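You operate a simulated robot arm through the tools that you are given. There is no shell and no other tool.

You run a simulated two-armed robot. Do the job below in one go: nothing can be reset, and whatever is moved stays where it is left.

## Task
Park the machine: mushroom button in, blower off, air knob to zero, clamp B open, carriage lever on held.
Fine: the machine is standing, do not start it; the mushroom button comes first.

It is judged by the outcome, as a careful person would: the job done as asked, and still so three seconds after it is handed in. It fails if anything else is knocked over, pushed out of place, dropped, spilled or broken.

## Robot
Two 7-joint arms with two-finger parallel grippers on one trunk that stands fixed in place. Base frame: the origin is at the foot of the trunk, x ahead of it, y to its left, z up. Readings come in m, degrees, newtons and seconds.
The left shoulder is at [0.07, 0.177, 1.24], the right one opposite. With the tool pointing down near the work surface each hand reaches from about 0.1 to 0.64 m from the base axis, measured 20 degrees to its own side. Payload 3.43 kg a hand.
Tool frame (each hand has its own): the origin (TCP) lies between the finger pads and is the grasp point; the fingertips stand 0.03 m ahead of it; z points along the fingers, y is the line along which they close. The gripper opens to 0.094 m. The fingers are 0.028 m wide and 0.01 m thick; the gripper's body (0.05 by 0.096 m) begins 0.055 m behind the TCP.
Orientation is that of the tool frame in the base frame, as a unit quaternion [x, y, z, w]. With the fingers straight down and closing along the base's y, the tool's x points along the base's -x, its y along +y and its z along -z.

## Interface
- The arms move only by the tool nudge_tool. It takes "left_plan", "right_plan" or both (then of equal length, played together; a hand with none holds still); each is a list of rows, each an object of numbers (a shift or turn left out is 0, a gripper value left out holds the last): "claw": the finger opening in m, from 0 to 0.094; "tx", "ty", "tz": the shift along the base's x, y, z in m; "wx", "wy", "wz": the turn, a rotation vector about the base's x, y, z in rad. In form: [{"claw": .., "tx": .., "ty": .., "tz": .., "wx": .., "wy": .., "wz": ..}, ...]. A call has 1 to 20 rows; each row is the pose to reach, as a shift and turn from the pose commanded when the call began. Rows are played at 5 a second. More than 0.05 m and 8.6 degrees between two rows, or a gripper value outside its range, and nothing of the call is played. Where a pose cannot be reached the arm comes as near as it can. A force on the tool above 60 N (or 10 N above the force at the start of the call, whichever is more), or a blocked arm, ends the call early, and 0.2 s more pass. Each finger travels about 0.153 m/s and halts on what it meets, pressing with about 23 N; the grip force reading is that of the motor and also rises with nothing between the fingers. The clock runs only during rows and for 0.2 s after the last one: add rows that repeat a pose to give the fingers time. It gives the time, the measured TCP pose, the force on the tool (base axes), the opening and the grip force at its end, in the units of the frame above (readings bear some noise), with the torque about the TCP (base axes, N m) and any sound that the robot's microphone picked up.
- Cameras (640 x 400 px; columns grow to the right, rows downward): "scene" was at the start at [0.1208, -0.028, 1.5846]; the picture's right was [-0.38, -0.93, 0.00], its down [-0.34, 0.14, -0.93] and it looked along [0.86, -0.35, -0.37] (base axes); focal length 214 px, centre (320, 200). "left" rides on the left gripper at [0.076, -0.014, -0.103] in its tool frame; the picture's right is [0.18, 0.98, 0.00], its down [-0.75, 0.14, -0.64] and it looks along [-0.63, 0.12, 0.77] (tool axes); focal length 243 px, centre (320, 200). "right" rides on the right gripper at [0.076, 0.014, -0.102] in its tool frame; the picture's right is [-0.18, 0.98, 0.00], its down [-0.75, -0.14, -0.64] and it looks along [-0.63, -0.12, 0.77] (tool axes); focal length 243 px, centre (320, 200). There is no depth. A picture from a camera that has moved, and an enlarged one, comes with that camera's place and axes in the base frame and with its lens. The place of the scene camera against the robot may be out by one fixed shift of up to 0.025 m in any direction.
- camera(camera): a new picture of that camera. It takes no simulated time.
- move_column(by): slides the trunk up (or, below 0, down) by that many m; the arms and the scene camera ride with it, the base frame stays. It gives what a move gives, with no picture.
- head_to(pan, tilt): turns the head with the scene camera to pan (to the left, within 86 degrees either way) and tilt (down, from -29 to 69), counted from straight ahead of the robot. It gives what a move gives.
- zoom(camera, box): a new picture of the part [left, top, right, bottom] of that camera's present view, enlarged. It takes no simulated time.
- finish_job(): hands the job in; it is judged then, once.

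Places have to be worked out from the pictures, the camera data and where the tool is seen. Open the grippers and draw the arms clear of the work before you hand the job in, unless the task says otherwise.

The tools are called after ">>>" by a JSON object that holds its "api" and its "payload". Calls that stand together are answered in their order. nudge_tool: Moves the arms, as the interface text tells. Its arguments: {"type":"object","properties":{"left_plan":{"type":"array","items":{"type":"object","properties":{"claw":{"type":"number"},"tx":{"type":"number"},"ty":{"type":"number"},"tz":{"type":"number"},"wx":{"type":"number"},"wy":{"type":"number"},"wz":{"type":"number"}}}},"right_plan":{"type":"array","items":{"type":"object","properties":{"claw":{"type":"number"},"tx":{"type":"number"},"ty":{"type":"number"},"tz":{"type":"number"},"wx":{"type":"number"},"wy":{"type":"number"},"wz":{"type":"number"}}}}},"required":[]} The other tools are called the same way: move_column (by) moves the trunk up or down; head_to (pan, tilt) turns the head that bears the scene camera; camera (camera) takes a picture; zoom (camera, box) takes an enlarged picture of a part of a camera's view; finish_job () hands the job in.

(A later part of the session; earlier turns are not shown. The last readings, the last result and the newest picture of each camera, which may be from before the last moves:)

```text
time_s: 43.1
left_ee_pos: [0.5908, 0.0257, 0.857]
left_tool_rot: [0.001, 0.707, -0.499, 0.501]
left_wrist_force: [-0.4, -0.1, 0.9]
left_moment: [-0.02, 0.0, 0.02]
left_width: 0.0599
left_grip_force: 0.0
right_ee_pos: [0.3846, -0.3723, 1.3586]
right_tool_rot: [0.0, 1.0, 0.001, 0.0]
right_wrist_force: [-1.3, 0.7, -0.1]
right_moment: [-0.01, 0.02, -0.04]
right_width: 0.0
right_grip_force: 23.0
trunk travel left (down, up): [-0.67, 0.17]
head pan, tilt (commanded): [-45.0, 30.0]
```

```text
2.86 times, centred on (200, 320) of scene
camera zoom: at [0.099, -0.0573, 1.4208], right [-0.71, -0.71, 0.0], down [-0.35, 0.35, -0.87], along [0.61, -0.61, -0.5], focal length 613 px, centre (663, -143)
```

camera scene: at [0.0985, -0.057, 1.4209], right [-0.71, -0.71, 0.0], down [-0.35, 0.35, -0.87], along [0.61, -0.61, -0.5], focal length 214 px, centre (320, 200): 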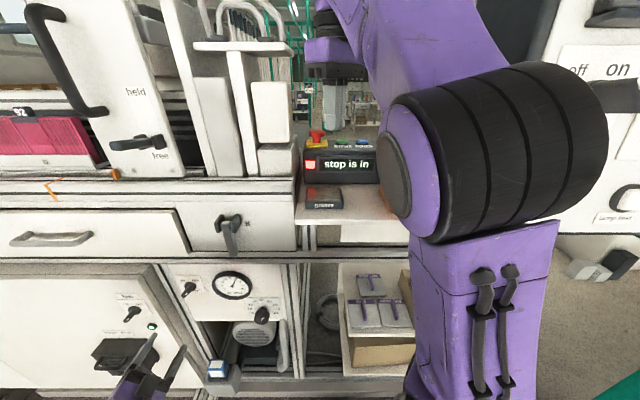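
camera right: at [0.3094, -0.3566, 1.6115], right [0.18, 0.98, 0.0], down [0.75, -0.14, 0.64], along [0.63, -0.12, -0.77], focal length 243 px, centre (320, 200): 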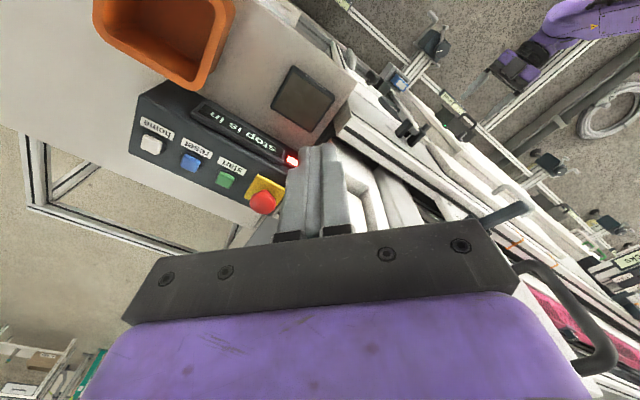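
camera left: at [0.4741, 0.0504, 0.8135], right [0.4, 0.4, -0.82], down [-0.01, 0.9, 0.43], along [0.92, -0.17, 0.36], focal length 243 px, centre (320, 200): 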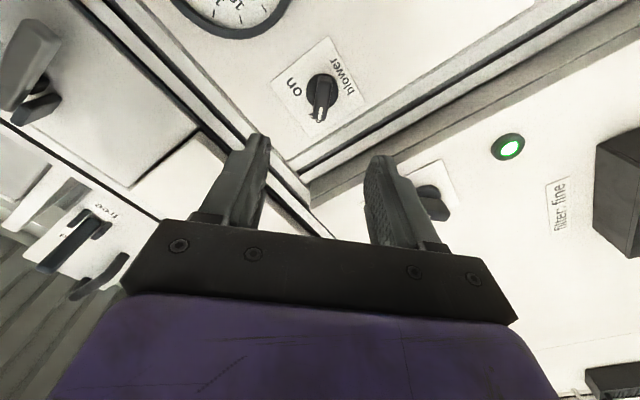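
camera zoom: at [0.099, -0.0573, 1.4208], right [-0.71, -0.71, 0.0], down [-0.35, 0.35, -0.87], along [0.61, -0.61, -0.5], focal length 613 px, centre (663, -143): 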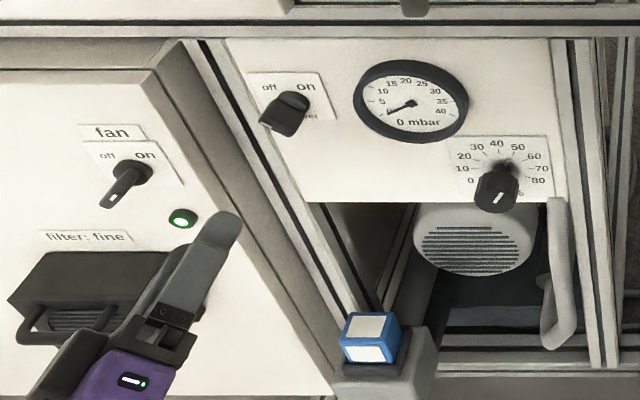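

Blower is off (0 mbar) and the fan was left untouched. Next the air knob: I zoom in to read its pointer.

>>> {"api": "zoom", "payload": {"camera": "scene", "box": [240, 285, 290, 325]}}

>>> {"api": "zoom", "payload": {"camera": "scene", "box": [195, 195, 275, 265]}}

>>> {"api": "zoom", "payload": {"camera": "left", "box": [0, 150, 130, 300]}}

```text
10.00 times, centred on (265, 305) of scene
camera zoom: at [0.099, -0.0573, 1.4208], right [-0.71, -0.71, 0.0], down [-0.35, 0.35, -0.87], along [0.61, -0.61, -0.5], focal length 2145 px, centre (870, -850)
```

zoom: 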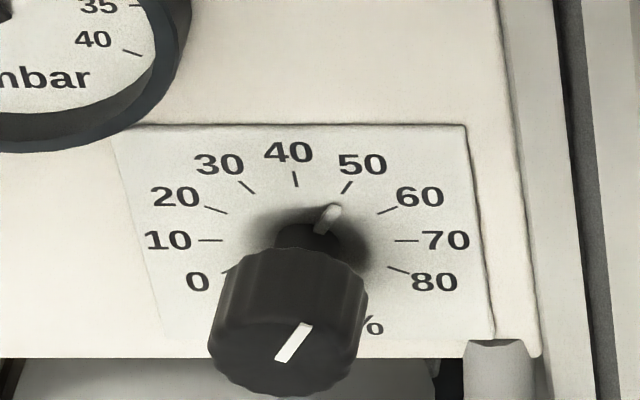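

```text
5.71 times, centred on (235, 230) of scene
camera zoom: at [0.099, -0.0573, 1.4208], right [-0.71, -0.71, 0.0], down [-0.35, 0.35, -0.87], along [0.61, -0.61, -0.5], focal length 1226 px, centre (806, 29)
```

zoom: 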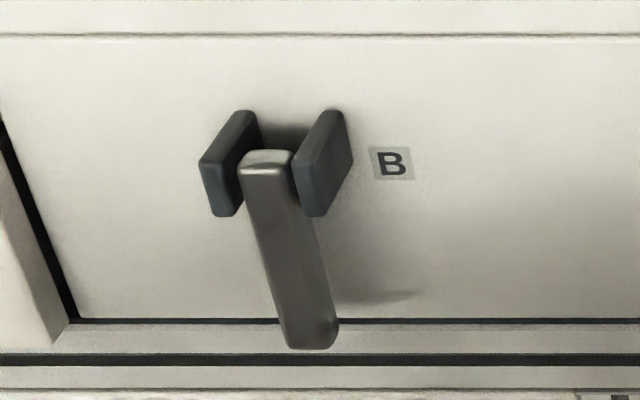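

```text
2.67 times, centred on (65, 225) of left
camera zoom: at [0.4741, 0.0504, 0.8135], right [0.4, 0.4, -0.82], down [-0.01, 0.9, 0.43], along [0.92, -0.17, 0.36], focal length 647 px, centre (1000, 133)
```

zoom: 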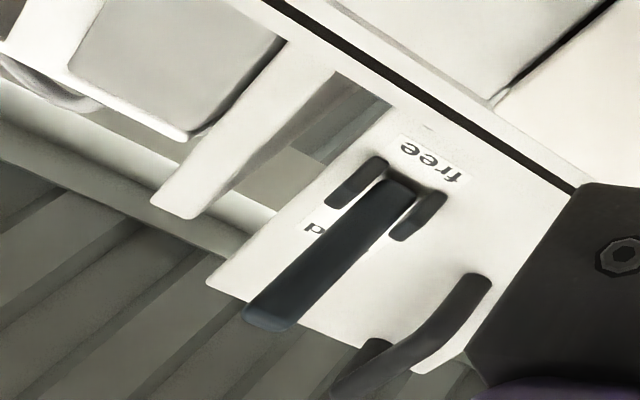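

The knob reads about 50 (30° right of top; the scale has 30° per 10, with 0 at 120° left of top), so it must turn about 150° counter-clockwise — I'll do it in two strokes. I move the left hand in front of the knob (estimated m=0.226, z=0.735, face at 0.525) with the roll reset to +45°.

>>> {"api": "nudge_tool", "payload": {"left_plan": [{"claw": 0.08, "tx": -0.0112, "ty": -0.0136, "tz": -0.0102, "wx": 0.0926, "wy": -0.0926}, {"tx": -0.0223, "ty": -0.0272, "tz": -0.0203, "wx": 0.1851, "wy": -0.1851}, {"tx": -0.0335, "ty": -0.0408, "tz": -0.0305, "wx": 0.2777, "wy": -0.2777}, {"tx": -0.0447, "ty": -0.0543, "tz": -0.0407, "wx": 0.3702, "wy": -0.3702}, {"tx": -0.0558, "ty": -0.0679, "tz": -0.0508, "wx": 0.4628, "wy": -0.4628}, {"tx": -0.067, "ty": -0.0815, "tz": -0.061, "wx": 0.5554, "wy": -0.5554}, {"tx": -0.0782, "ty": -0.0951, "tz": -0.0712, "wx": 0.6479, "wy": -0.6479}, {"tx": -0.0893, "ty": -0.1087, "tz": -0.0813, "wx": 0.7405, "wy": -0.7405}, {"tx": -0.1005, "ty": -0.1223, "tz": -0.0915, "wx": 0.833, "wy": -0.833}, {"tx": -0.1117, "ty": -0.1358, "tz": -0.1017, "wx": 0.9256, "wy": -0.9256}, {"tx": -0.1228, "ty": -0.1494, "tz": -0.1118, "wx": 1.0181, "wy": -1.0181}, {"tx": -0.134, "ty": -0.163, "tz": -0.122, "wx": 1.1107, "wy": -1.1107}, {"tx": -0.134, "ty": -0.163, "tz": -0.122, "wx": 1.1107, "wy": -1.1107}]}}

>>> {"api": "camera", "payload": {"camera": "left"}}

>>> {"api": "zoom", "payload": {"camera": "scene", "box": [170, 250, 350, 390]}}

```text
time_s: 45.9
left_ee_pos: [0.4552, -0.1401, 0.7341]
left_tool_rot: [0.501, 0.5, 0.0, 0.707]
left_wrist_force: [-0.2, 0.2, 1.0]
left_moment: [-0.01, 0.02, 0.0]
left_width: 0.08
left_grip_force: 0.2
right_ee_pos: [0.3863, -0.3718, 1.3594]
right_tool_rot: [-0.001, 1.0, 0.0, 0.0]
right_wrist_force: [0.2, 0.3, 0.6]
right_moment: [-0.03, 0.01, 0.01]
right_width: 0.0001
right_grip_force: 23.5
trunk travel left (down, up): [-0.67, 0.17]
head pan, tilt (commanded): [-45.0, 30.0]
```

```text
taken
camera left: at [0.4159, -0.0376, 0.6704], right [0.58, 0.58, 0.57], down [-0.76, 0.15, 0.63], along [0.28, -0.8, 0.53], focal length 243 px, centre (320, 200)
```

left: 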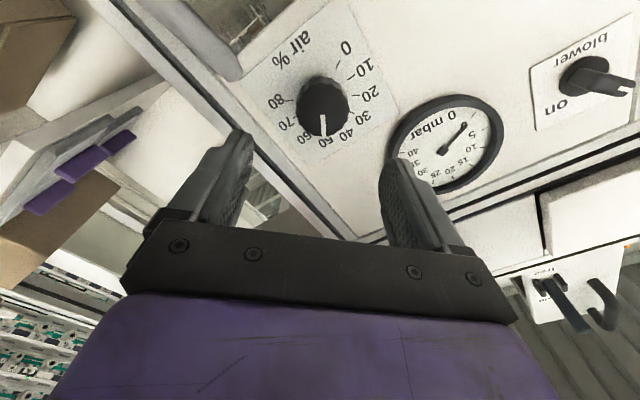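

```text
2.86 times, centred on (260, 320) of scene
camera zoom: at [0.0987, -0.057, 1.4209], right [-0.71, -0.71, 0.0], down [-0.35, 0.35, -0.87], along [0.61, -0.61, -0.5], focal length 613 px, centre (491, -143)
```

zoom: 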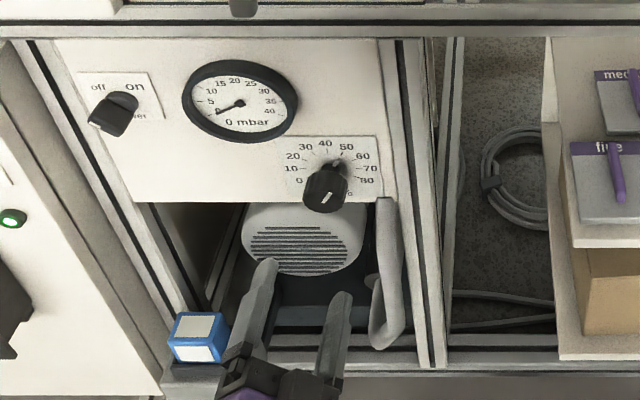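

The knob is in clear view ("air %", pointer at 50). I zoom in to measure its centre.

>>> {"api": "zoom", "payload": {"camera": "left", "box": [240, 30, 400, 160]}}

```text
3.08 times, centred on (320, 95) of left
camera zoom: at [0.4159, -0.0376, 0.6704], right [0.58, 0.58, 0.57], down [-0.76, 0.15, 0.63], along [0.28, -0.8, 0.53], focal length 746 px, centre (320, 523)
```

zoom: 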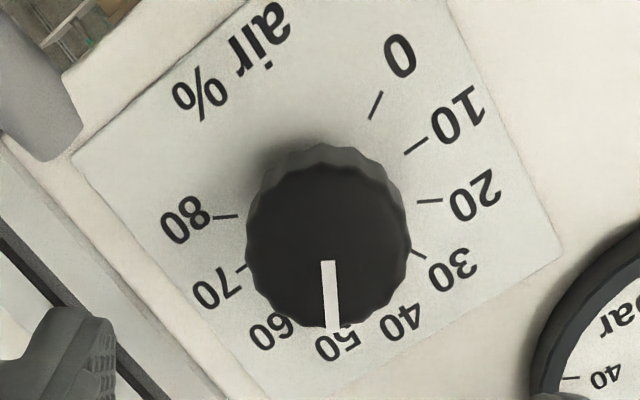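

The knob's face is about 44 mm across, centred within a few mm of the tool axis. I advance 9.7 cm with the gripper open at 0.07 and look again.

>>> {"api": "nudge_tool", "payload": {"left_plan": [{"claw": 0.07, "tx": 0.0177, "ty": -0.0166, "tz": -0.001}, {"tx": 0.0353, "ty": -0.0332, "tz": -0.001}, {"tx": 0.053, "ty": -0.0499, "tz": -0.001}, {"tx": 0.0707, "ty": -0.0665, "tz": -0.001}, {"tx": 0.0707, "ty": -0.0665, "tz": -0.001}]}}

>>> {"api": "camera", "payload": {"camera": "left"}}

>>> {"api": "zoom", "payload": {"camera": "scene", "box": [200, 270, 330, 370]}}

```text
time_s: 47.1
left_ee_pos: [0.5297, -0.2071, 0.734]
left_tool_rot: [0.501, 0.499, 0.0, 0.707]
left_wrist_force: [-0.4, 0.1, 1.0]
left_moment: [-0.03, -0.01, -0.02]
left_width: 0.0697
left_grip_force: 0.0
right_ee_pos: [0.386, -0.3715, 1.3584]
right_tool_rot: [-0.001, 1.0, 0.0, 0.001]
right_wrist_force: [0.7, -0.2, -1.0]
right_moment: [0.0, 0.02, 0.01]
right_width: 0.0002
right_grip_force: 23.0
trunk travel left (down, up): [-0.67, 0.17]
head pan, tilt (commanded): [-45.0, 30.0]
```

```text
taken
camera left: at [0.4889, -0.1039, 0.6702], right [0.58, 0.58, 0.57], down [-0.76, 0.15, 0.63], along [0.28, -0.8, 0.53], focal length 243 px, centre (320, 200)
```

left: 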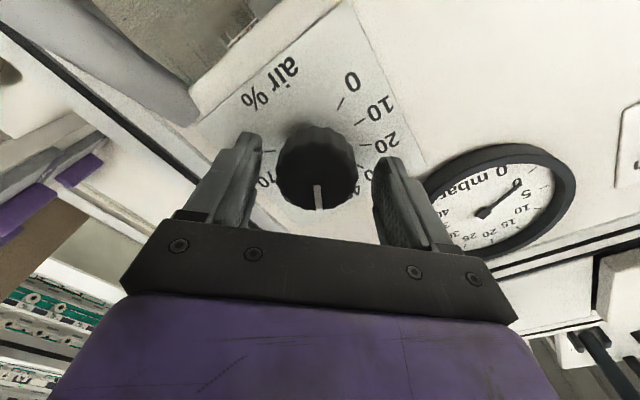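

```text
4.00 times, centred on (265, 320) of scene
camera zoom: at [0.0984, -0.057, 1.4209], right [-0.71, -0.71, 0.0], down [-0.35, 0.35, -0.87], along [0.61, -0.61, -0.5], focal length 858 px, centre (540, -280)
```

zoom: 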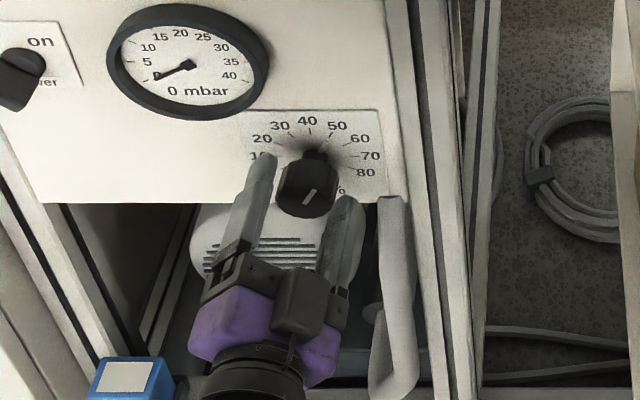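

The knob sits centred between the pads. I close the gripper on it.

>>> {"api": "nudge_tool", "payload": {"left_plan": [{"claw": 0.0}, {"claw": 0.0}, {"claw": 0.0}]}}

>>> {"api": "zoom", "payload": {"camera": "left", "box": [200, 80, 440, 230]}}

```text
time_s: 47.9
left_ee_pos: [0.5277, -0.2077, 0.7328]
left_tool_rot: [0.501, 0.499, 0.0, 0.707]
left_wrist_force: [-3.9, -1.6, -5.3]
left_moment: [0.08, 0.06, -0.38]
left_width: 0.0474
left_grip_force: 45.1
right_ee_pos: [0.3853, -0.3719, 1.3581]
right_tool_rot: [-0.001, 1.0, 0.001, 0.0]
right_wrist_force: [-0.1, -0.1, 0.1]
right_moment: [0.0, 0.01, 0.02]
right_width: 0.0
right_grip_force: 23.0
trunk travel left (down, up): [-0.67, 0.17]
head pan, tilt (commanded): [-45.0, 30.0]
```

```text
2.67 times, centred on (320, 155) of left
camera zoom: at [0.4882, -0.1044, 0.6697], right [0.59, 0.58, 0.57], down [-0.76, 0.15, 0.63], along [0.28, -0.8, 0.53], focal length 647 px, centre (320, 320)
```

zoom: 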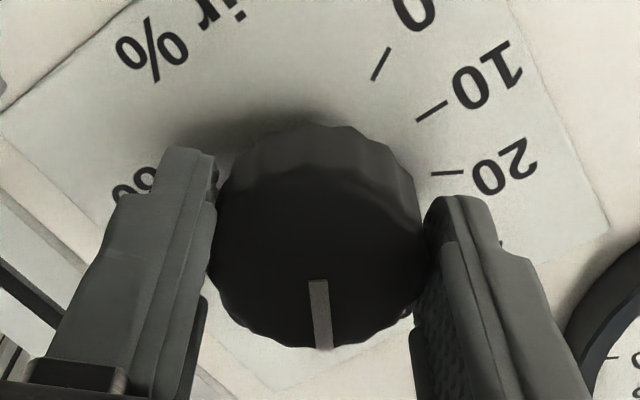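

Gripped at 47 mm. I turn counter-clockwise by 90° about the knob axis.

>>> {"api": "nudge_tool", "payload": {"left_plan": [{"wx": -0.0926, "wy": 0.0926}, {"wx": -0.1851, "wy": 0.1851}, {"wx": -0.2777, "wy": 0.2777}, {"wx": -0.3702, "wy": 0.3702}, {"wx": -0.4628, "wy": 0.4628}, {"wx": -0.5554, "wy": 0.5554}, {"wx": -0.6479, "wy": 0.6479}, {"wx": -0.7405, "wy": 0.7405}, {"wx": -0.833, "wy": 0.833}, {"wx": -0.9256, "wy": 0.9256}, {"wx": -1.0181, "wy": 1.0181}, {"wx": -1.1107, "wy": 1.1107}, {"wx": -1.1107, "wy": 1.1107}]}}

>>> {"api": "zoom", "payload": {"camera": "left", "box": [200, 80, 440, 230]}}

>>> {"api": "zoom", "payload": {"camera": "scene", "box": [200, 270, 330, 370]}}

```text
time_s: 50.7
left_ee_pos: [0.5258, -0.2096, 0.7336]
left_tool_rot: [0.002, 0.707, -0.5, 0.5]
left_wrist_force: [-16.1, -17.4, -11.3]
left_moment: [0.2, 0.12, -1.03]
left_width: 0.0473
left_grip_force: 44.7
right_ee_pos: [0.3831, -0.3755, 1.3567]
right_tool_rot: [0.001, 1.0, 0.002, 0.001]
right_wrist_force: [0.2, 0.2, -0.5]
right_moment: [0.0, 0.02, 0.01]
right_width: 0.0
right_grip_force: 23.5
trunk travel left (down, up): [-0.67, 0.17]
head pan, tilt (commanded): [-45.0, 30.0]
```

```text
2.67 times, centred on (320, 155) of left
camera zoom: at [0.4093, -0.1829, 0.6897], right [0.4, 0.4, -0.82], down [0.0, 0.9, 0.43], along [0.92, -0.17, 0.36], focal length 647 px, centre (320, 320)
```

zoom: 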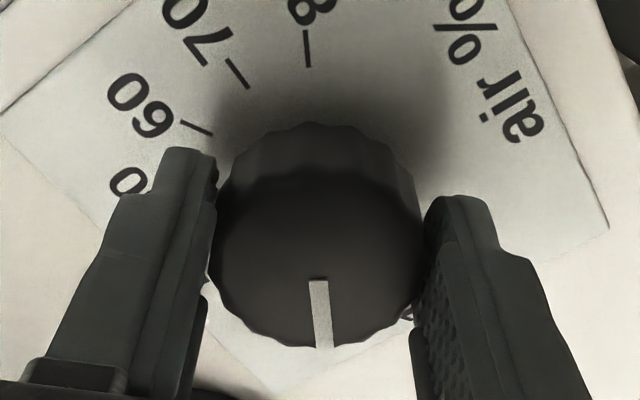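

```text
4.00 times, centred on (265, 320) of scene
camera zoom: at [0.0974, -0.0613, 1.4208], right [-0.71, -0.71, 0.0], down [-0.35, 0.36, -0.87], along [0.61, -0.61, -0.5], focal length 858 px, centre (540, -280)
```

zoom: 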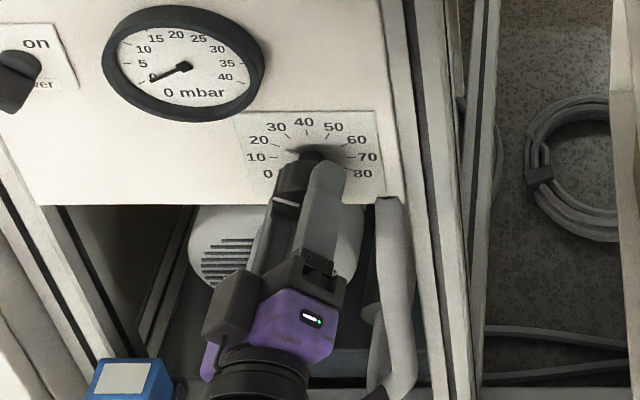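

The knob followed and now points near 20 (still gripped). I open, roll the hand back +90° around the knob, and grip again for the rest.

>>> {"api": "nudge_tool", "payload": {"left_plan": [{"claw": 0.075}, {"claw": 0.075}, {"claw": 0.075, "wx": 0.0926, "wy": -0.0926}, {"wx": 0.1851, "wy": -0.1851}, {"wx": 0.2777, "wy": -0.2777}, {"wx": 0.3702, "wy": -0.3702}, {"wx": 0.4628, "wy": -0.4628}, {"wx": 0.5554, "wy": -0.5554}, {"wx": 0.6479, "wy": -0.6479}, {"wx": 0.7405, "wy": -0.7405}, {"wx": 0.833, "wy": -0.833}, {"wx": 0.9256, "wy": -0.9256}, {"wx": 1.0181, "wy": -1.0181}, {"wx": 1.1107, "wy": -1.1107}, {"wx": 1.1107, "wy": -1.1107}]}}

>>> {"api": "zoom", "payload": {"camera": "left", "box": [200, 80, 440, 230]}}

```text
time_s: 53.9
left_ee_pos: [0.5272, -0.207, 0.7328]
left_tool_rot: [0.501, 0.499, 0.0, 0.707]
left_wrist_force: [-0.2, -0.1, 0.0]
left_moment: [0.03, 0.01, -0.01]
left_width: 0.0751
left_grip_force: 0.0
right_ee_pos: [0.3857, -0.3718, 1.358]
right_tool_rot: [0.0, 1.0, 0.0, 0.0]
right_wrist_force: [-1.0, 0.0, 0.3]
right_moment: [-0.02, -0.01, 0.01]
right_width: 0.0
right_grip_force: 22.8
trunk travel left (down, up): [-0.67, 0.17]
head pan, tilt (commanded): [-45.0, 30.0]
```

```text
2.67 times, centred on (320, 155) of left
camera zoom: at [0.4875, -0.1041, 0.6699], right [0.58, 0.58, 0.57], down [-0.76, 0.15, 0.63], along [0.28, -0.8, 0.53], focal length 647 px, centre (320, 320)
```

zoom: 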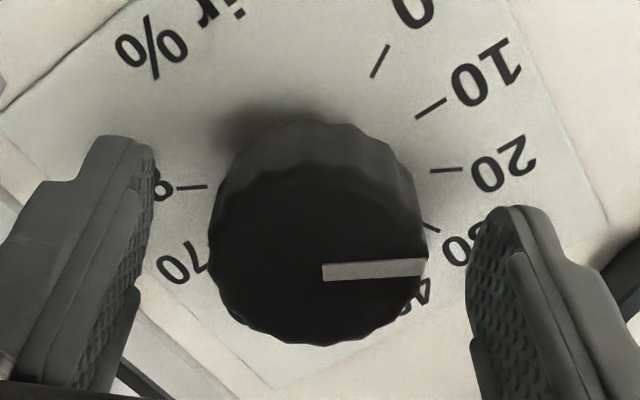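

The pointer is now at 20. I grip again and turn the remaining 60° counter-clockwise.

>>> {"api": "nudge_tool", "payload": {"left_plan": [{"claw": 0.0}, {"claw": 0.0}, {"claw": 0.0, "wx": -0.0926, "wy": 0.0926}, {"wx": -0.1851, "wy": 0.1851}, {"wx": -0.2777, "wy": 0.2777}, {"wx": -0.3702, "wy": 0.3702}, {"wx": -0.4628, "wy": 0.4628}, {"wx": -0.5554, "wy": 0.5554}, {"wx": -0.6479, "wy": 0.6479}, {"wx": -0.7405, "wy": 0.7405}, {"wx": -0.7405, "wy": 0.7405}]}}

>>> {"api": "zoom", "payload": {"camera": "left", "box": [200, 80, 440, 230]}}

```text
time_s: 56.3
left_ee_pos: [0.5265, -0.2087, 0.733]
left_tool_rot: [0.184, 0.683, -0.355, 0.611]
left_wrist_force: [-12.0, -7.4, -9.0]
left_moment: [0.14, 0.14, -0.67]
left_width: 0.0475
left_grip_force: 44.9
right_ee_pos: [0.3846, -0.3738, 1.3582]
right_tool_rot: [0.0, 1.0, 0.001, 0.001]
right_wrist_force: [-0.2, -0.8, 0.2]
right_moment: [-0.03, -0.01, 0.02]
right_width: 0.0
right_grip_force: 23.4
trunk travel left (down, up): [-0.67, 0.17]
head pan, tilt (commanded): [-45.0, 30.0]
```

```text
2.67 times, centred on (320, 155) of left
camera zoom: at [0.4311, -0.16, 0.6634], right [0.64, 0.64, -0.43], down [-0.22, 0.69, 0.69], along [0.74, -0.35, 0.58], focal length 647 px, centre (320, 320)
```

zoom: 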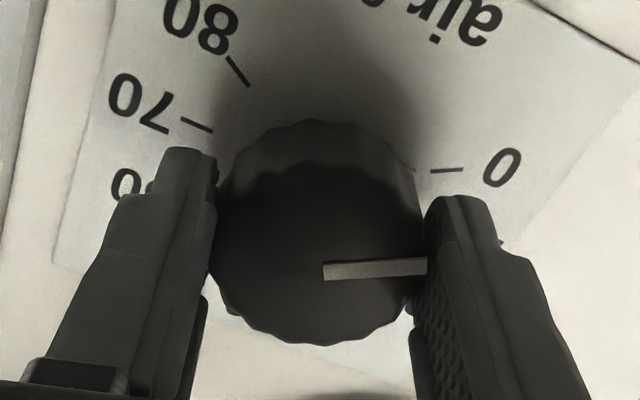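

The mark now lines up with the 0 tick. I release and back straight out, then check the reading.

>>> {"api": "nudge_tool", "payload": {"left_plan": [{"claw": 0.07}, {"claw": 0.075}, {"claw": 0.075, "tx": -0.018, "ty": 0.018}, {"tx": -0.04, "ty": 0.04}, {"tx": -0.065, "ty": 0.065}, {"tx": -0.08, "ty": 0.08}, {"tx": -0.08, "ty": 0.08}]}}

>>> {"api": "camera", "payload": {"camera": "left"}}

>>> {"api": "zoom", "payload": {"camera": "scene", "box": [240, 285, 290, 325]}}

```text
time_s: 57.9
left_ee_pos: [0.4456, -0.1254, 0.7324]
left_tool_rot: [0.184, 0.682, -0.353, 0.613]
left_wrist_force: [0.5, -1.3, 0.0]
left_moment: [-0.01, -0.01, 0.02]
left_width: 0.0751
left_grip_force: 0.1
right_ee_pos: [0.3854, -0.3715, 1.3574]
right_tool_rot: [0.0, 1.0, 0.0, 0.0]
right_wrist_force: [-0.2, -0.5, -0.4]
right_moment: [0.01, 0.01, -0.01]
right_width: 0.0002
right_grip_force: 23.1
trunk travel left (down, up): [-0.67, 0.17]
head pan, tilt (commanded): [-45.0, 30.0]
```

```text
taken
camera left: at [0.3509, -0.0772, 0.6627], right [0.64, 0.64, -0.43], down [-0.22, 0.69, 0.69], along [0.74, -0.35, 0.58], focal length 243 px, centre (320, 200)
```

left: 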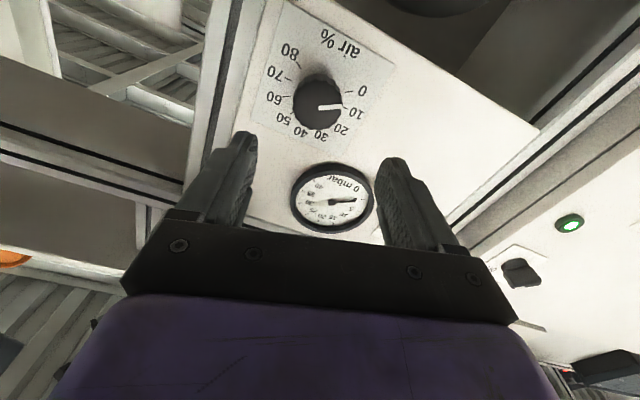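

```text
10.00 times, centred on (265, 305) of scene
camera zoom: at [0.0987, -0.0577, 1.4208], right [-0.71, -0.71, 0.0], down [-0.35, 0.35, -0.87], along [0.61, -0.61, -0.5], focal length 2145 px, centre (870, -850)
```

zoom: 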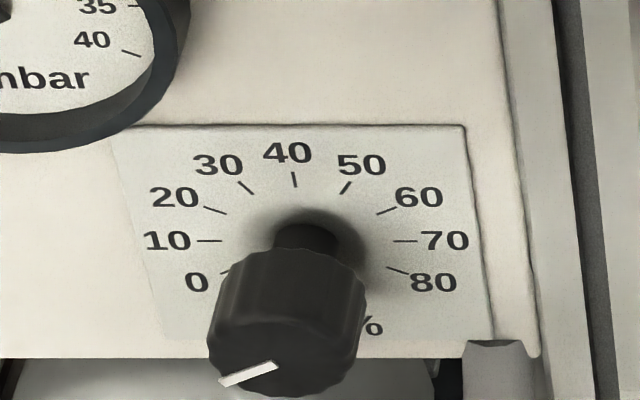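

The gauge and pointer look right; I zoom the left camera for a precise reading of the knob.

>>> {"api": "zoom", "payload": {"camera": "left", "box": [240, 30, 400, 150]}}

```text
3.33 times, centred on (320, 90) of left
camera zoom: at [0.3509, -0.0772, 0.6627], right [0.64, 0.64, -0.43], down [-0.22, 0.69, 0.69], along [0.74, -0.35, 0.58], focal length 809 px, centre (320, 567)
```

zoom: 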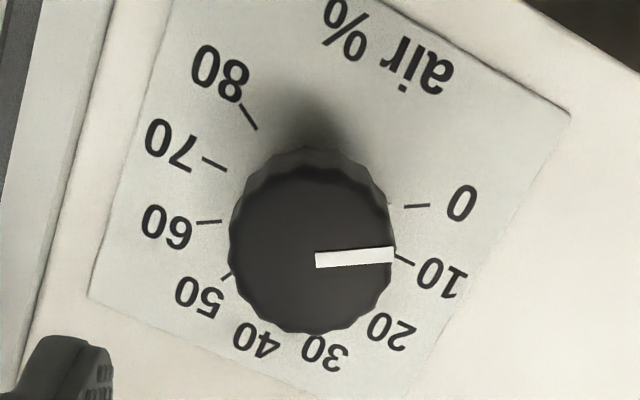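

The air knob is parallel to the 0 tick: done. Next clamp B — I raise the left hand in front of it (levelling the roll) for a close look.

>>> {"api": "nudge_tool", "payload": {"left_plan": [{"tx": 0.0029, "ty": 0.0038, "tz": 0.043, "wx": 0.0309, "wy": -0.0309}, {"tx": 0.0058, "ty": 0.0076, "tz": 0.086, "wx": 0.0617, "wy": -0.0617}, {"tx": 0.0088, "ty": 0.0115, "tz": 0.129, "wx": 0.0926, "wy": -0.0926}, {"tx": 0.0117, "ty": 0.0153, "tz": 0.172, "wx": 0.1234, "wy": -0.1234}, {"tx": 0.0146, "ty": 0.0191, "tz": 0.215, "wx": 0.1543, "wy": -0.1543}, {"tx": 0.0175, "ty": 0.0229, "tz": 0.2576, "wx": 0.1851, "wy": -0.1851}, {"tx": 0.0175, "ty": 0.0229, "tz": 0.2576, "wx": 0.1851, "wy": -0.1851}]}}

>>> {"api": "camera", "payload": {"camera": "left"}}

>>> {"api": "zoom", "payload": {"camera": "scene", "box": [150, 180, 330, 320]}}

```text
time_s: 59.5
left_ee_pos: [0.465, -0.1025, 0.9918]
left_tool_rot: [0.271, 0.652, -0.271, 0.654]
left_wrist_force: [-0.2, -0.4, 0.4]
left_moment: [-0.03, 0.03, 0.0]
left_width: 0.0753
left_grip_force: 0.1
right_ee_pos: [0.3859, -0.3721, 1.3575]
right_tool_rot: [0.0, 1.0, 0.0, 0.0]
right_wrist_force: [-0.7, -0.2, 0.1]
right_moment: [0.01, -0.02, 0.03]
right_width: 0.0
right_grip_force: 23.5
trunk travel left (down, up): [-0.67, 0.17]
head pan, tilt (commanded): [-45.0, 30.0]
```

```text
taken
camera left: at [0.3841, -0.0405, 0.915], right [0.7, 0.69, -0.18], down [-0.35, 0.55, 0.75], along [0.62, -0.46, 0.63], focal length 243 px, centre (320, 200)
```

left: 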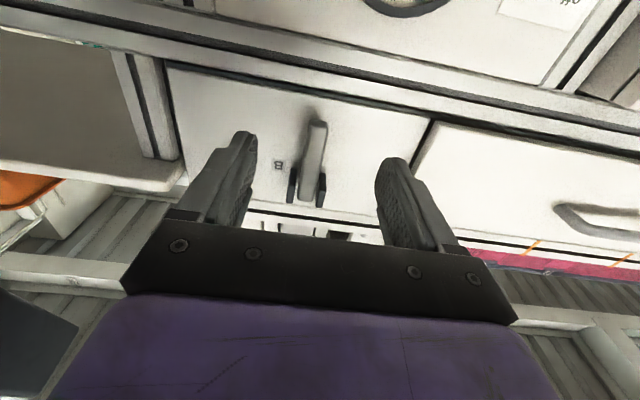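

```text
2.86 times, centred on (240, 250) of scene
camera zoom: at [0.0993, -0.0577, 1.4208], right [-0.71, -0.71, 0.0], down [-0.35, 0.35, -0.87], along [0.61, -0.61, -0.5], focal length 613 px, centre (549, 57)
```

zoom: 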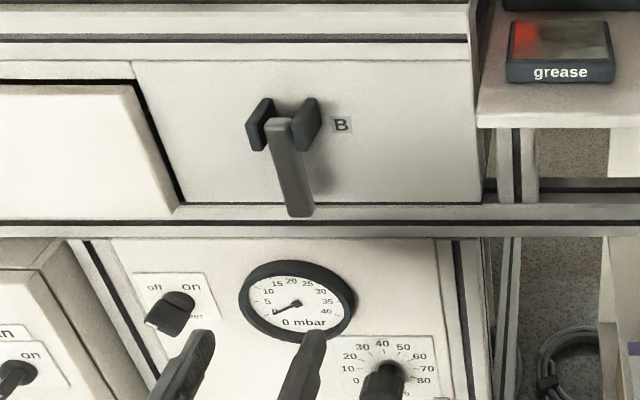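

>>> {"api": "zoom", "payload": {"camera": "left", "box": [240, 90, 400, 230]}}

```text
2.86 times, centred on (320, 160) of left
camera zoom: at [0.3841, -0.0405, 0.915], right [0.7, 0.69, -0.18], down [-0.35, 0.55, 0.75], along [0.62, -0.46, 0.63], focal length 693 px, centre (320, 314)
```

zoom: 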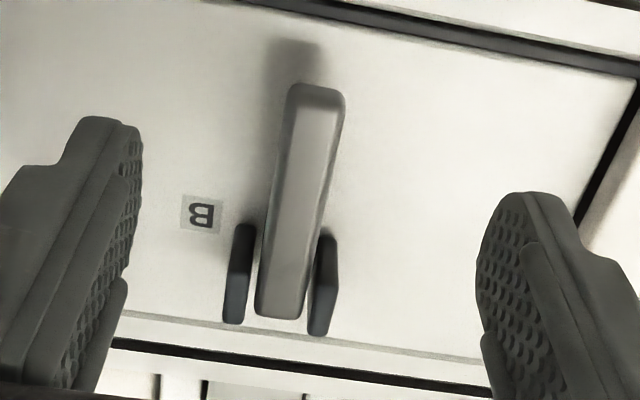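

Triangulated: clamp B's lever hangs vertically from about z 1.11 (pivot between the ears) down to z 1.012, at m≈0.258, its face at 0.529 along the normal. I bring the open fingers around its lower part at z≈1.03.

>>> {"api": "nudge_tool", "payload": {"left_plan": [{"claw": 0.06, "tz": 0.0382}, {"tx": 0.0213, "ty": -0.0207, "tz": 0.0382}, {"tx": 0.0426, "ty": -0.0414, "tz": 0.0382}, {"tx": 0.0638, "ty": -0.062, "tz": 0.0382}, {"tx": 0.0851, "ty": -0.0827, "tz": 0.0382}, {"tx": 0.0851, "ty": -0.0827, "tz": 0.0382}]}}

>>> {"api": "camera", "payload": {"camera": "left"}}

>>> {"api": "zoom", "payload": {"camera": "scene", "box": [150, 180, 330, 320]}}

```text
time_s: 60.9
left_ee_pos: [0.5525, -0.1836, 1.0286]
left_tool_rot: [0.271, 0.653, -0.27, 0.654]
left_wrist_force: [-0.2, 0.1, -0.2]
left_moment: [-0.06, 0.0, -0.04]
left_width: 0.0599
left_grip_force: 0.1
right_ee_pos: [0.3845, -0.3713, 1.3594]
right_tool_rot: [0.0, 1.0, 0.0, 0.0]
right_wrist_force: [0.2, 0.1, -0.2]
right_moment: [-0.03, 0.01, -0.01]
right_width: 0.0
right_grip_force: 23.0
trunk travel left (down, up): [-0.67, 0.17]
head pan, tilt (commanded): [-45.0, 30.0]
```

```text
taken
camera left: at [0.4699, -0.1228, 0.9527], right [0.7, 0.69, -0.18], down [-0.36, 0.55, 0.75], along [0.62, -0.46, 0.63], focal length 243 px, centre (320, 200)
```

left: 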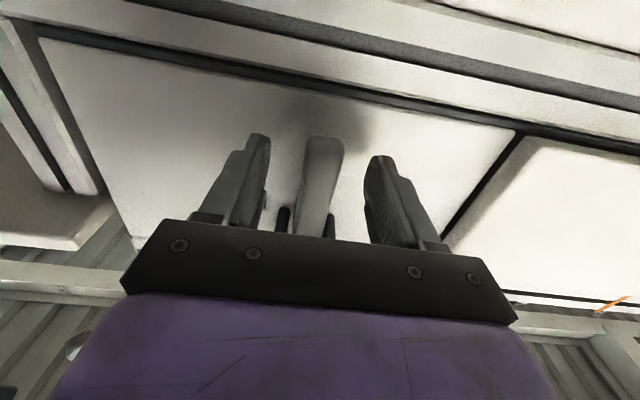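

```text
2.86 times, centred on (240, 250) of scene
camera zoom: at [0.0979, -0.0568, 1.421], right [-0.71, -0.71, 0.0], down [-0.35, 0.35, -0.87], along [0.61, -0.61, -0.5], focal length 613 px, centre (549, 57)
```

zoom: 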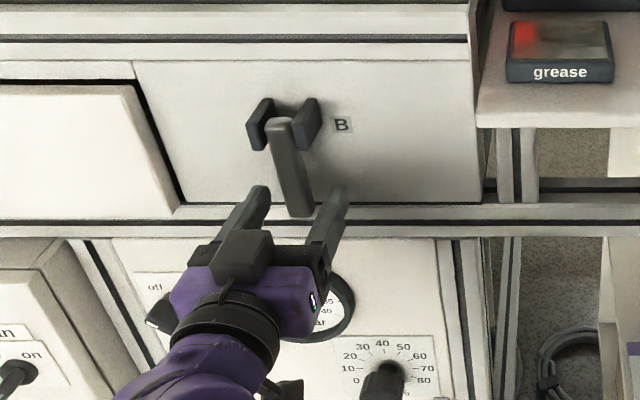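

The fingers straddle the lever's lower end with clearance to the panel. I close on it.

>>> {"api": "nudge_tool", "payload": {"left_plan": [{"claw": 0.0}, {"claw": 0.0}, {"claw": 0.0}]}}

>>> {"api": "zoom", "payload": {"camera": "left", "box": [240, 90, 400, 230]}}

```text
time_s: 61.7
left_ee_pos: [0.553, -0.1847, 1.0297]
left_tool_rot: [0.271, 0.652, -0.271, 0.654]
left_wrist_force: [1.8, 1.4, 0.5]
left_moment: [-0.02, 0.08, 0.09]
left_width: 0.0219
left_grip_force: 45.2
right_ee_pos: [0.3854, -0.3722, 1.3574]
right_tool_rot: [0.0, 1.0, 0.001, 0.0]
right_wrist_force: [0.2, 0.3, 0.5]
right_moment: [0.01, -0.02, -0.02]
right_width: 0.0
right_grip_force: 23.3
trunk travel left (down, up): [-0.67, 0.17]
head pan, tilt (commanded): [-45.0, 30.0]
```

```text
2.86 times, centred on (320, 160) of left
camera zoom: at [0.4704, -0.1225, 0.9525], right [0.7, 0.69, -0.18], down [-0.36, 0.55, 0.75], along [0.62, -0.46, 0.63], focal length 693 px, centre (320, 314)
```

zoom: 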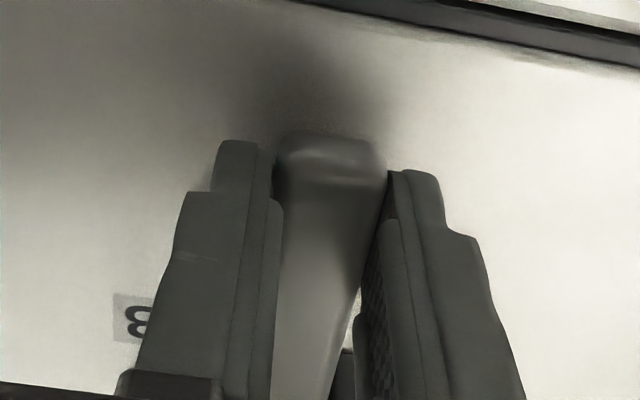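

The lever is gripped (22 mm). I pull it outward along an arc about its pivot (radius ≈67 mm), first 40°, watching the forces and sounds.

>>> {"api": "nudge_tool", "payload": {"left_plan": [{"tx": -0.0082, "ty": 0.0082, "tz": 0.001}, {"tx": -0.0162, "ty": 0.0162, "tz": 0.004}, {"tx": -0.0237, "ty": 0.0237, "tz": 0.009}, {"tx": -0.0305, "ty": 0.0305, "tz": 0.0157}, {"tx": -0.0305, "ty": 0.0305, "tz": 0.0157}]}}

>>> {"api": "zoom", "payload": {"camera": "scene", "box": [150, 180, 330, 320]}}

>>> {"api": "camera", "payload": {"camera": "left"}}

```text
time_s: 62.9
left_ee_pos: [0.5244, -0.1551, 1.0424]
left_tool_rot: [0.271, 0.656, -0.27, 0.651]
left_wrist_force: [10.2, 0.8, -20.4]
left_moment: [1.17, 0.82, 0.13]
left_width: 0.0216
left_grip_force: 45.8
right_ee_pos: [0.3916, -0.3723, 1.3568]
right_tool_rot: [0.0, 1.0, 0.0, -0.002]
right_wrist_force: [0.0, -0.2, 0.4]
right_moment: [-0.04, 0.1, -0.01]
right_width: 0.0
right_grip_force: 23.4
trunk travel left (down, up): [-0.67, 0.17]
head pan, tilt (commanded): [-45.0, 30.0]
```

```text
2.86 times, centred on (240, 250) of scene
camera zoom: at [0.1044, -0.058, 1.4201], right [-0.71, -0.71, 0.0], down [-0.36, 0.35, -0.86], along [0.61, -0.61, -0.5], focal length 613 px, centre (549, 57)
```

zoom: 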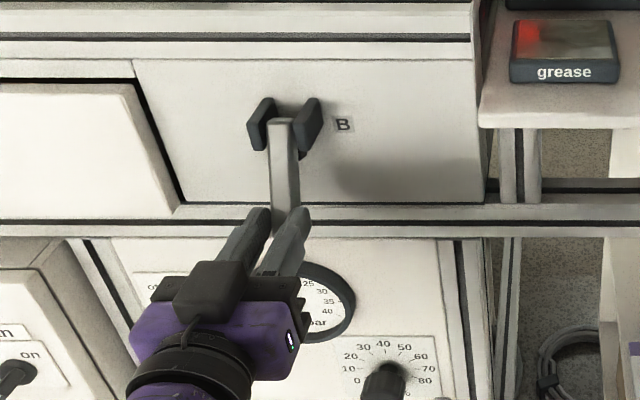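

```text
taken
camera left: at [0.4415, -0.0936, 0.9663], right [0.69, 0.7, -0.19], down [-0.35, 0.55, 0.76], along [0.63, -0.46, 0.63], focal length 243 px, centre (320, 200)
```

left: 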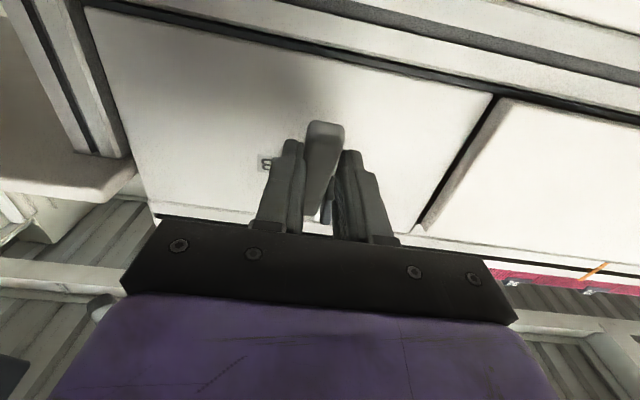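

The lever is swinging out; the measured path fits a radius of about 73 mm, so I continue on that arc up to horizontal.

>>> {"api": "nudge_tool", "payload": {"left_plan": [{"tx": -0.006, "ty": 0.006, "tz": 0.0057}, {"tx": -0.0118, "ty": 0.0118, "tz": 0.0154}, {"tx": -0.0163, "ty": 0.0163, "tz": 0.0264}, {"tx": -0.0194, "ty": 0.0194, "tz": 0.0384}, {"tx": -0.0209, "ty": 0.0209, "tz": 0.0509}, {"tx": -0.0209, "ty": 0.0209, "tz": 0.0509}]}}

>>> {"api": "zoom", "payload": {"camera": "scene", "box": [150, 180, 330, 320]}}

>>> {"api": "camera", "payload": {"camera": "left"}}

```text
time_s: 64.3
left_ee_pos: [0.5001, -0.1374, 1.0955]
left_tool_rot: [0.271, 0.652, -0.272, 0.654]
left_wrist_force: [-0.3, 0.2, -0.3]
left_moment: [0.02, 0.01, 0.04]
left_width: 0.0
left_grip_force: 33.1
right_ee_pos: [0.3869, -0.3718, 1.3581]
right_tool_rot: [0.0, 1.0, 0.0, 0.0]
right_wrist_force: [-0.3, 0.8, -0.3]
right_moment: [0.01, 0.04, -0.01]
right_width: 0.0003
right_grip_force: 23.1
trunk travel left (down, up): [-0.67, 0.17]
head pan, tilt (commanded): [-45.0, 30.0]
```

```text
2.86 times, centred on (240, 250) of scene
camera zoom: at [0.0997, -0.0573, 1.4208], right [-0.71, -0.71, 0.0], down [-0.35, 0.35, -0.87], along [0.61, -0.61, -0.5], focal length 613 px, centre (549, 57)
```

zoom: 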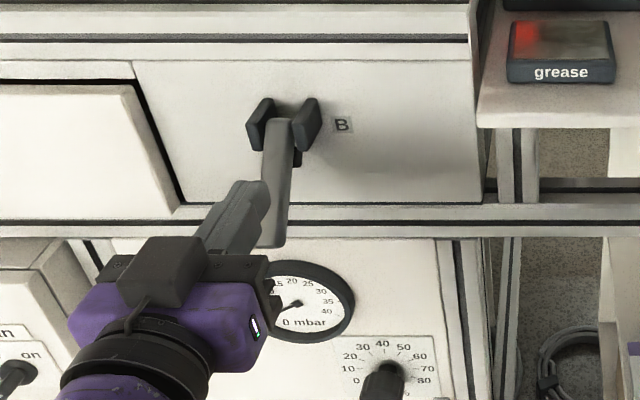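

```text
taken
camera left: at [0.4184, -0.0743, 1.0207], right [0.7, 0.69, -0.18], down [-0.35, 0.56, 0.75], along [0.62, -0.46, 0.63], focal length 243 px, centre (320, 200)
```

left: 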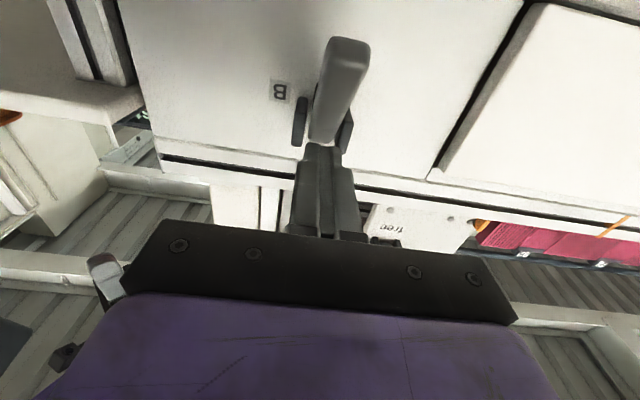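

The lever slipped out of the closing fingers and stays at about 36° outward. Rather than gripping, I'll lift it from beneath: I back the closed fingers off, go down, and come in under the lever's end.

>>> {"api": "nudge_tool", "payload": {"left_plan": [{"claw": 0.0, "tx": -0.025, "ty": 0.025}, {"tx": -0.05, "ty": 0.05}, {"tx": -0.063, "ty": 0.067}, {"tx": -0.063, "ty": 0.067, "tz": -0.045}, {"tx": -0.063, "ty": 0.067, "tz": -0.09}, {"tx": -0.063, "ty": 0.067, "tz": -0.1005}, {"tx": -0.063, "ty": 0.067, "tz": -0.1005}]}}

>>> {"api": "camera", "payload": {"camera": "left"}}

>>> {"api": "zoom", "payload": {"camera": "scene", "box": [150, 180, 330, 320]}}

```text
time_s: 65.9
left_ee_pos: [0.4382, -0.0689, 0.9958]
left_tool_rot: [0.271, 0.652, -0.271, 0.654]
left_wrist_force: [-0.1, 0.4, -0.2]
left_moment: [0.04, 0.01, 0.01]
left_width: 0.0
left_grip_force: 32.9
right_ee_pos: [0.3853, -0.3731, 1.3574]
right_tool_rot: [0.0, 1.0, 0.001, 0.0]
right_wrist_force: [0.6, -0.5, -0.7]
right_moment: [0.0, 0.03, 0.03]
right_width: 0.0
right_grip_force: 23.2
trunk travel left (down, up): [-0.67, 0.17]
head pan, tilt (commanded): [-45.0, 30.0]
```

```text
taken
camera left: at [0.3556, -0.0068, 0.9196], right [0.7, 0.69, -0.18], down [-0.35, 0.55, 0.75], along [0.62, -0.46, 0.63], focal length 243 px, centre (320, 200)
```

left: 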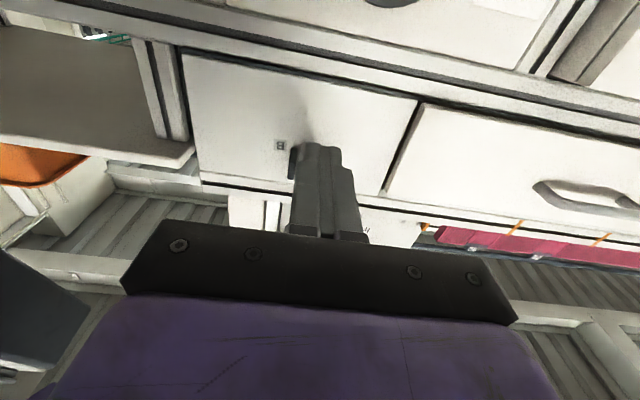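

```text
2.86 times, centred on (240, 250) of scene
camera zoom: at [0.0989, -0.0576, 1.4208], right [-0.71, -0.71, 0.0], down [-0.35, 0.35, -0.87], along [0.61, -0.61, -0.5], focal length 613 px, centre (549, 57)
```

zoom: 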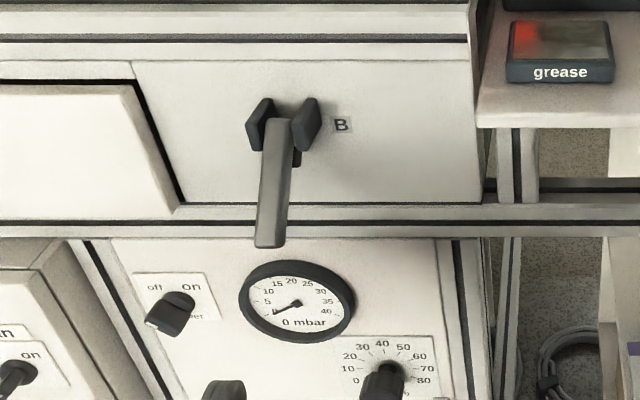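

The lever hangs at ~40°, the closed fingers are lined up below it. I slide them in under it and lift gently.

>>> {"api": "nudge_tool", "payload": {"left_plan": [{"tx": 0.022, "ty": -0.0227}, {"tx": 0.044, "ty": -0.0454}, {"tx": 0.066, "ty": -0.0681}, {"tx": 0.088, "ty": -0.0908}, {"tx": 0.088, "ty": -0.0908, "tz": 0.012}, {"tx": 0.088, "ty": -0.0908, "tz": 0.024}, {"tx": 0.088, "ty": -0.0908, "tz": 0.036}, {"tx": 0.088, "ty": -0.0908, "tz": 0.048}, {"tx": 0.088, "ty": -0.0908, "tz": 0.048}]}}

>>> {"api": "zoom", "payload": {"camera": "scene", "box": [150, 180, 330, 320]}}

>>> {"api": "camera", "payload": {"camera": "left"}}

```text
time_s: 67.9
left_ee_pos: [0.5239, -0.1585, 1.0434]
left_tool_rot: [0.27, 0.653, -0.27, 0.654]
left_wrist_force: [0.3, 1.0, 0.6]
left_moment: [-0.01, 0.0, 0.0]
left_width: 0.0001
left_grip_force: 33.8
right_ee_pos: [0.3861, -0.3721, 1.3588]
right_tool_rot: [0.0, 1.0, 0.0, 0.0]
right_wrist_force: [-0.4, 0.2, -0.1]
right_moment: [0.02, 0.0, 0.03]
right_width: 0.0002
right_grip_force: 22.9
trunk travel left (down, up): [-0.67, 0.17]
head pan, tilt (commanded): [-45.0, 30.0]
```

```text
2.86 times, centred on (240, 250) of scene
camera zoom: at [0.099, -0.0575, 1.4208], right [-0.71, -0.71, 0.0], down [-0.35, 0.35, -0.87], along [0.61, -0.61, -0.5], focal length 613 px, centre (549, 57)
```

zoom: 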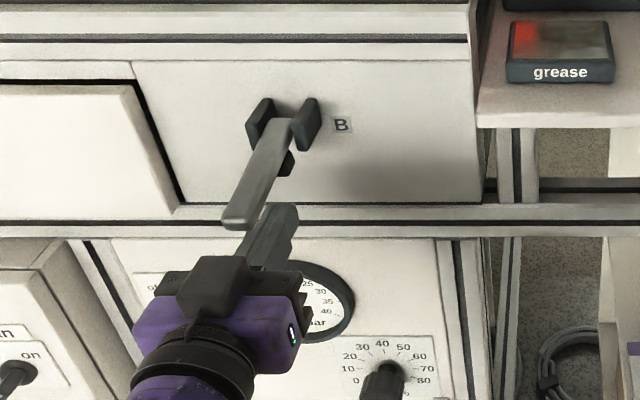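

```text
taken
camera left: at [0.4419, -0.097, 0.9678], right [0.7, 0.69, -0.18], down [-0.35, 0.55, 0.75], along [0.62, -0.46, 0.63], focal length 243 px, centre (320, 200)
```

left: 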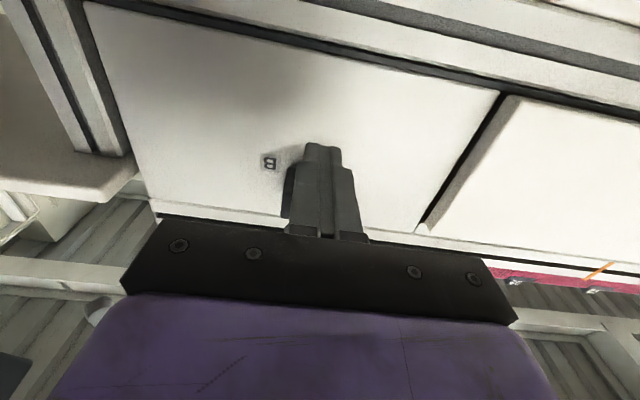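

The lever is rising freely on top of the fingers. I continue lifting.

>>> {"api": "nudge_tool", "payload": {"left_plan": [{"tz": 0.012}, {"tz": 0.024}, {"tz": 0.036}, {"tz": 0.045}, {"tz": 0.045}]}}

>>> {"api": "zoom", "payload": {"camera": "scene", "box": [150, 180, 330, 320]}}

```text
time_s: 68.8
left_ee_pos: [0.5208, -0.1586, 1.0668]
left_tool_rot: [0.279, 0.663, -0.268, 0.641]
left_wrist_force: [2.1, 1.9, -21.3]
left_moment: [-0.61, -0.34, -0.1]
left_width: 0.0
left_grip_force: 32.6
right_ee_pos: [0.3885, -0.3719, 1.3581]
right_tool_rot: [0.0, 1.0, 0.0, -0.001]
right_wrist_force: [-0.7, 0.4, -0.1]
right_moment: [-0.03, -0.03, 0.01]
right_width: 0.0003
right_grip_force: 23.0
trunk travel left (down, up): [-0.67, 0.17]
head pan, tilt (commanded): [-45.0, 30.0]
stopped in row 4 (left hand): the force on the tool passed its limit at 67 N (the readings are from after the stop); the commanded pose is now the measured one
```

```text
2.86 times, centred on (240, 250) of scene
camera zoom: at [0.102, -0.0577, 1.4206], right [-0.71, -0.71, 0.0], down [-0.36, 0.35, -0.86], along [0.61, -0.61, -0.5], focal length 613 px, centre (549, 57)
```

zoom: 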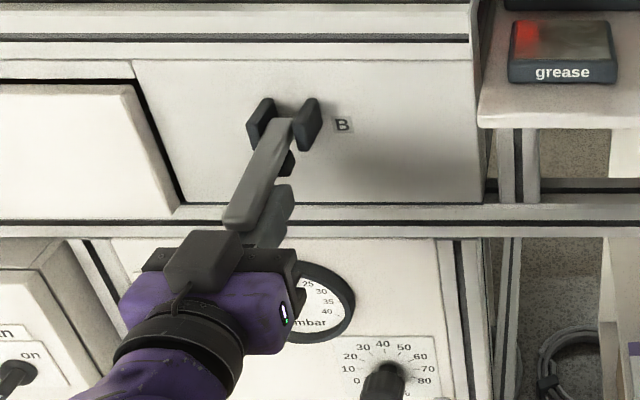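

Force rose against a hard stop with the lever about horizontal — that's the end of its travel (open). I lower the fingers away and back out, then check that the lever stays open.

>>> {"api": "nudge_tool", "payload": {"left_plan": [{"tz": -0.02}, {"tz": -0.045}, {"tx": -0.03, "ty": 0.03, "tz": -0.05}, {"tx": -0.06, "ty": 0.06, "tz": -0.05}, {"tx": -0.09, "ty": 0.09, "tz": -0.05}, {"tx": -0.12, "ty": 0.12, "tz": -0.05}, {"tx": -0.12, "ty": 0.12, "tz": -0.05}]}}

>>> {"api": "camera", "payload": {"camera": "left"}}

>>> {"api": "zoom", "payload": {"camera": "scene", "box": [150, 180, 330, 320]}}

```text
time_s: 70.4
left_ee_pos: [0.4005, -0.038, 1.0203]
left_tool_rot: [0.278, 0.659, -0.269, 0.645]
left_wrist_force: [-0.7, 0.1, -0.3]
left_moment: [0.03, 0.01, 0.01]
left_width: 0.0
left_grip_force: 32.9
right_ee_pos: [0.3871, -0.3718, 1.3569]
right_tool_rot: [0.0, 1.0, 0.0, 0.0]
right_wrist_force: [-0.1, 0.0, 0.7]
right_moment: [0.0, 0.01, 0.01]
right_width: 0.0
right_grip_force: 22.9
trunk travel left (down, up): [-0.67, 0.17]
head pan, tilt (commanded): [-45.0, 30.0]
```

```text
taken
camera left: at [0.3188, 0.026, 0.9467], right [0.7, 0.69, -0.18], down [-0.34, 0.54, 0.77], along [0.63, -0.48, 0.61], focal length 243 px, centre (320, 200)
```

left: 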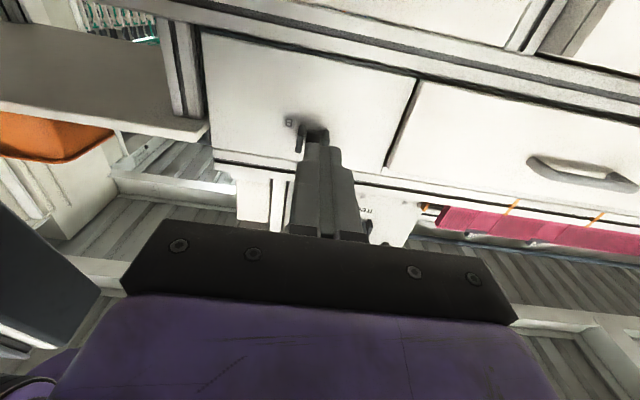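

```text
2.86 times, centred on (240, 250) of scene
camera zoom: at [0.0994, -0.0581, 1.4208], right [-0.71, -0.71, 0.0], down [-0.35, 0.35, -0.87], along [0.61, -0.61, -0.5], focal length 613 px, centre (549, 57)
```

zoom: 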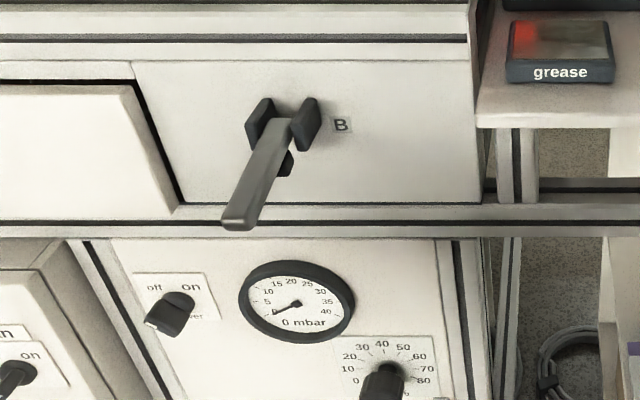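

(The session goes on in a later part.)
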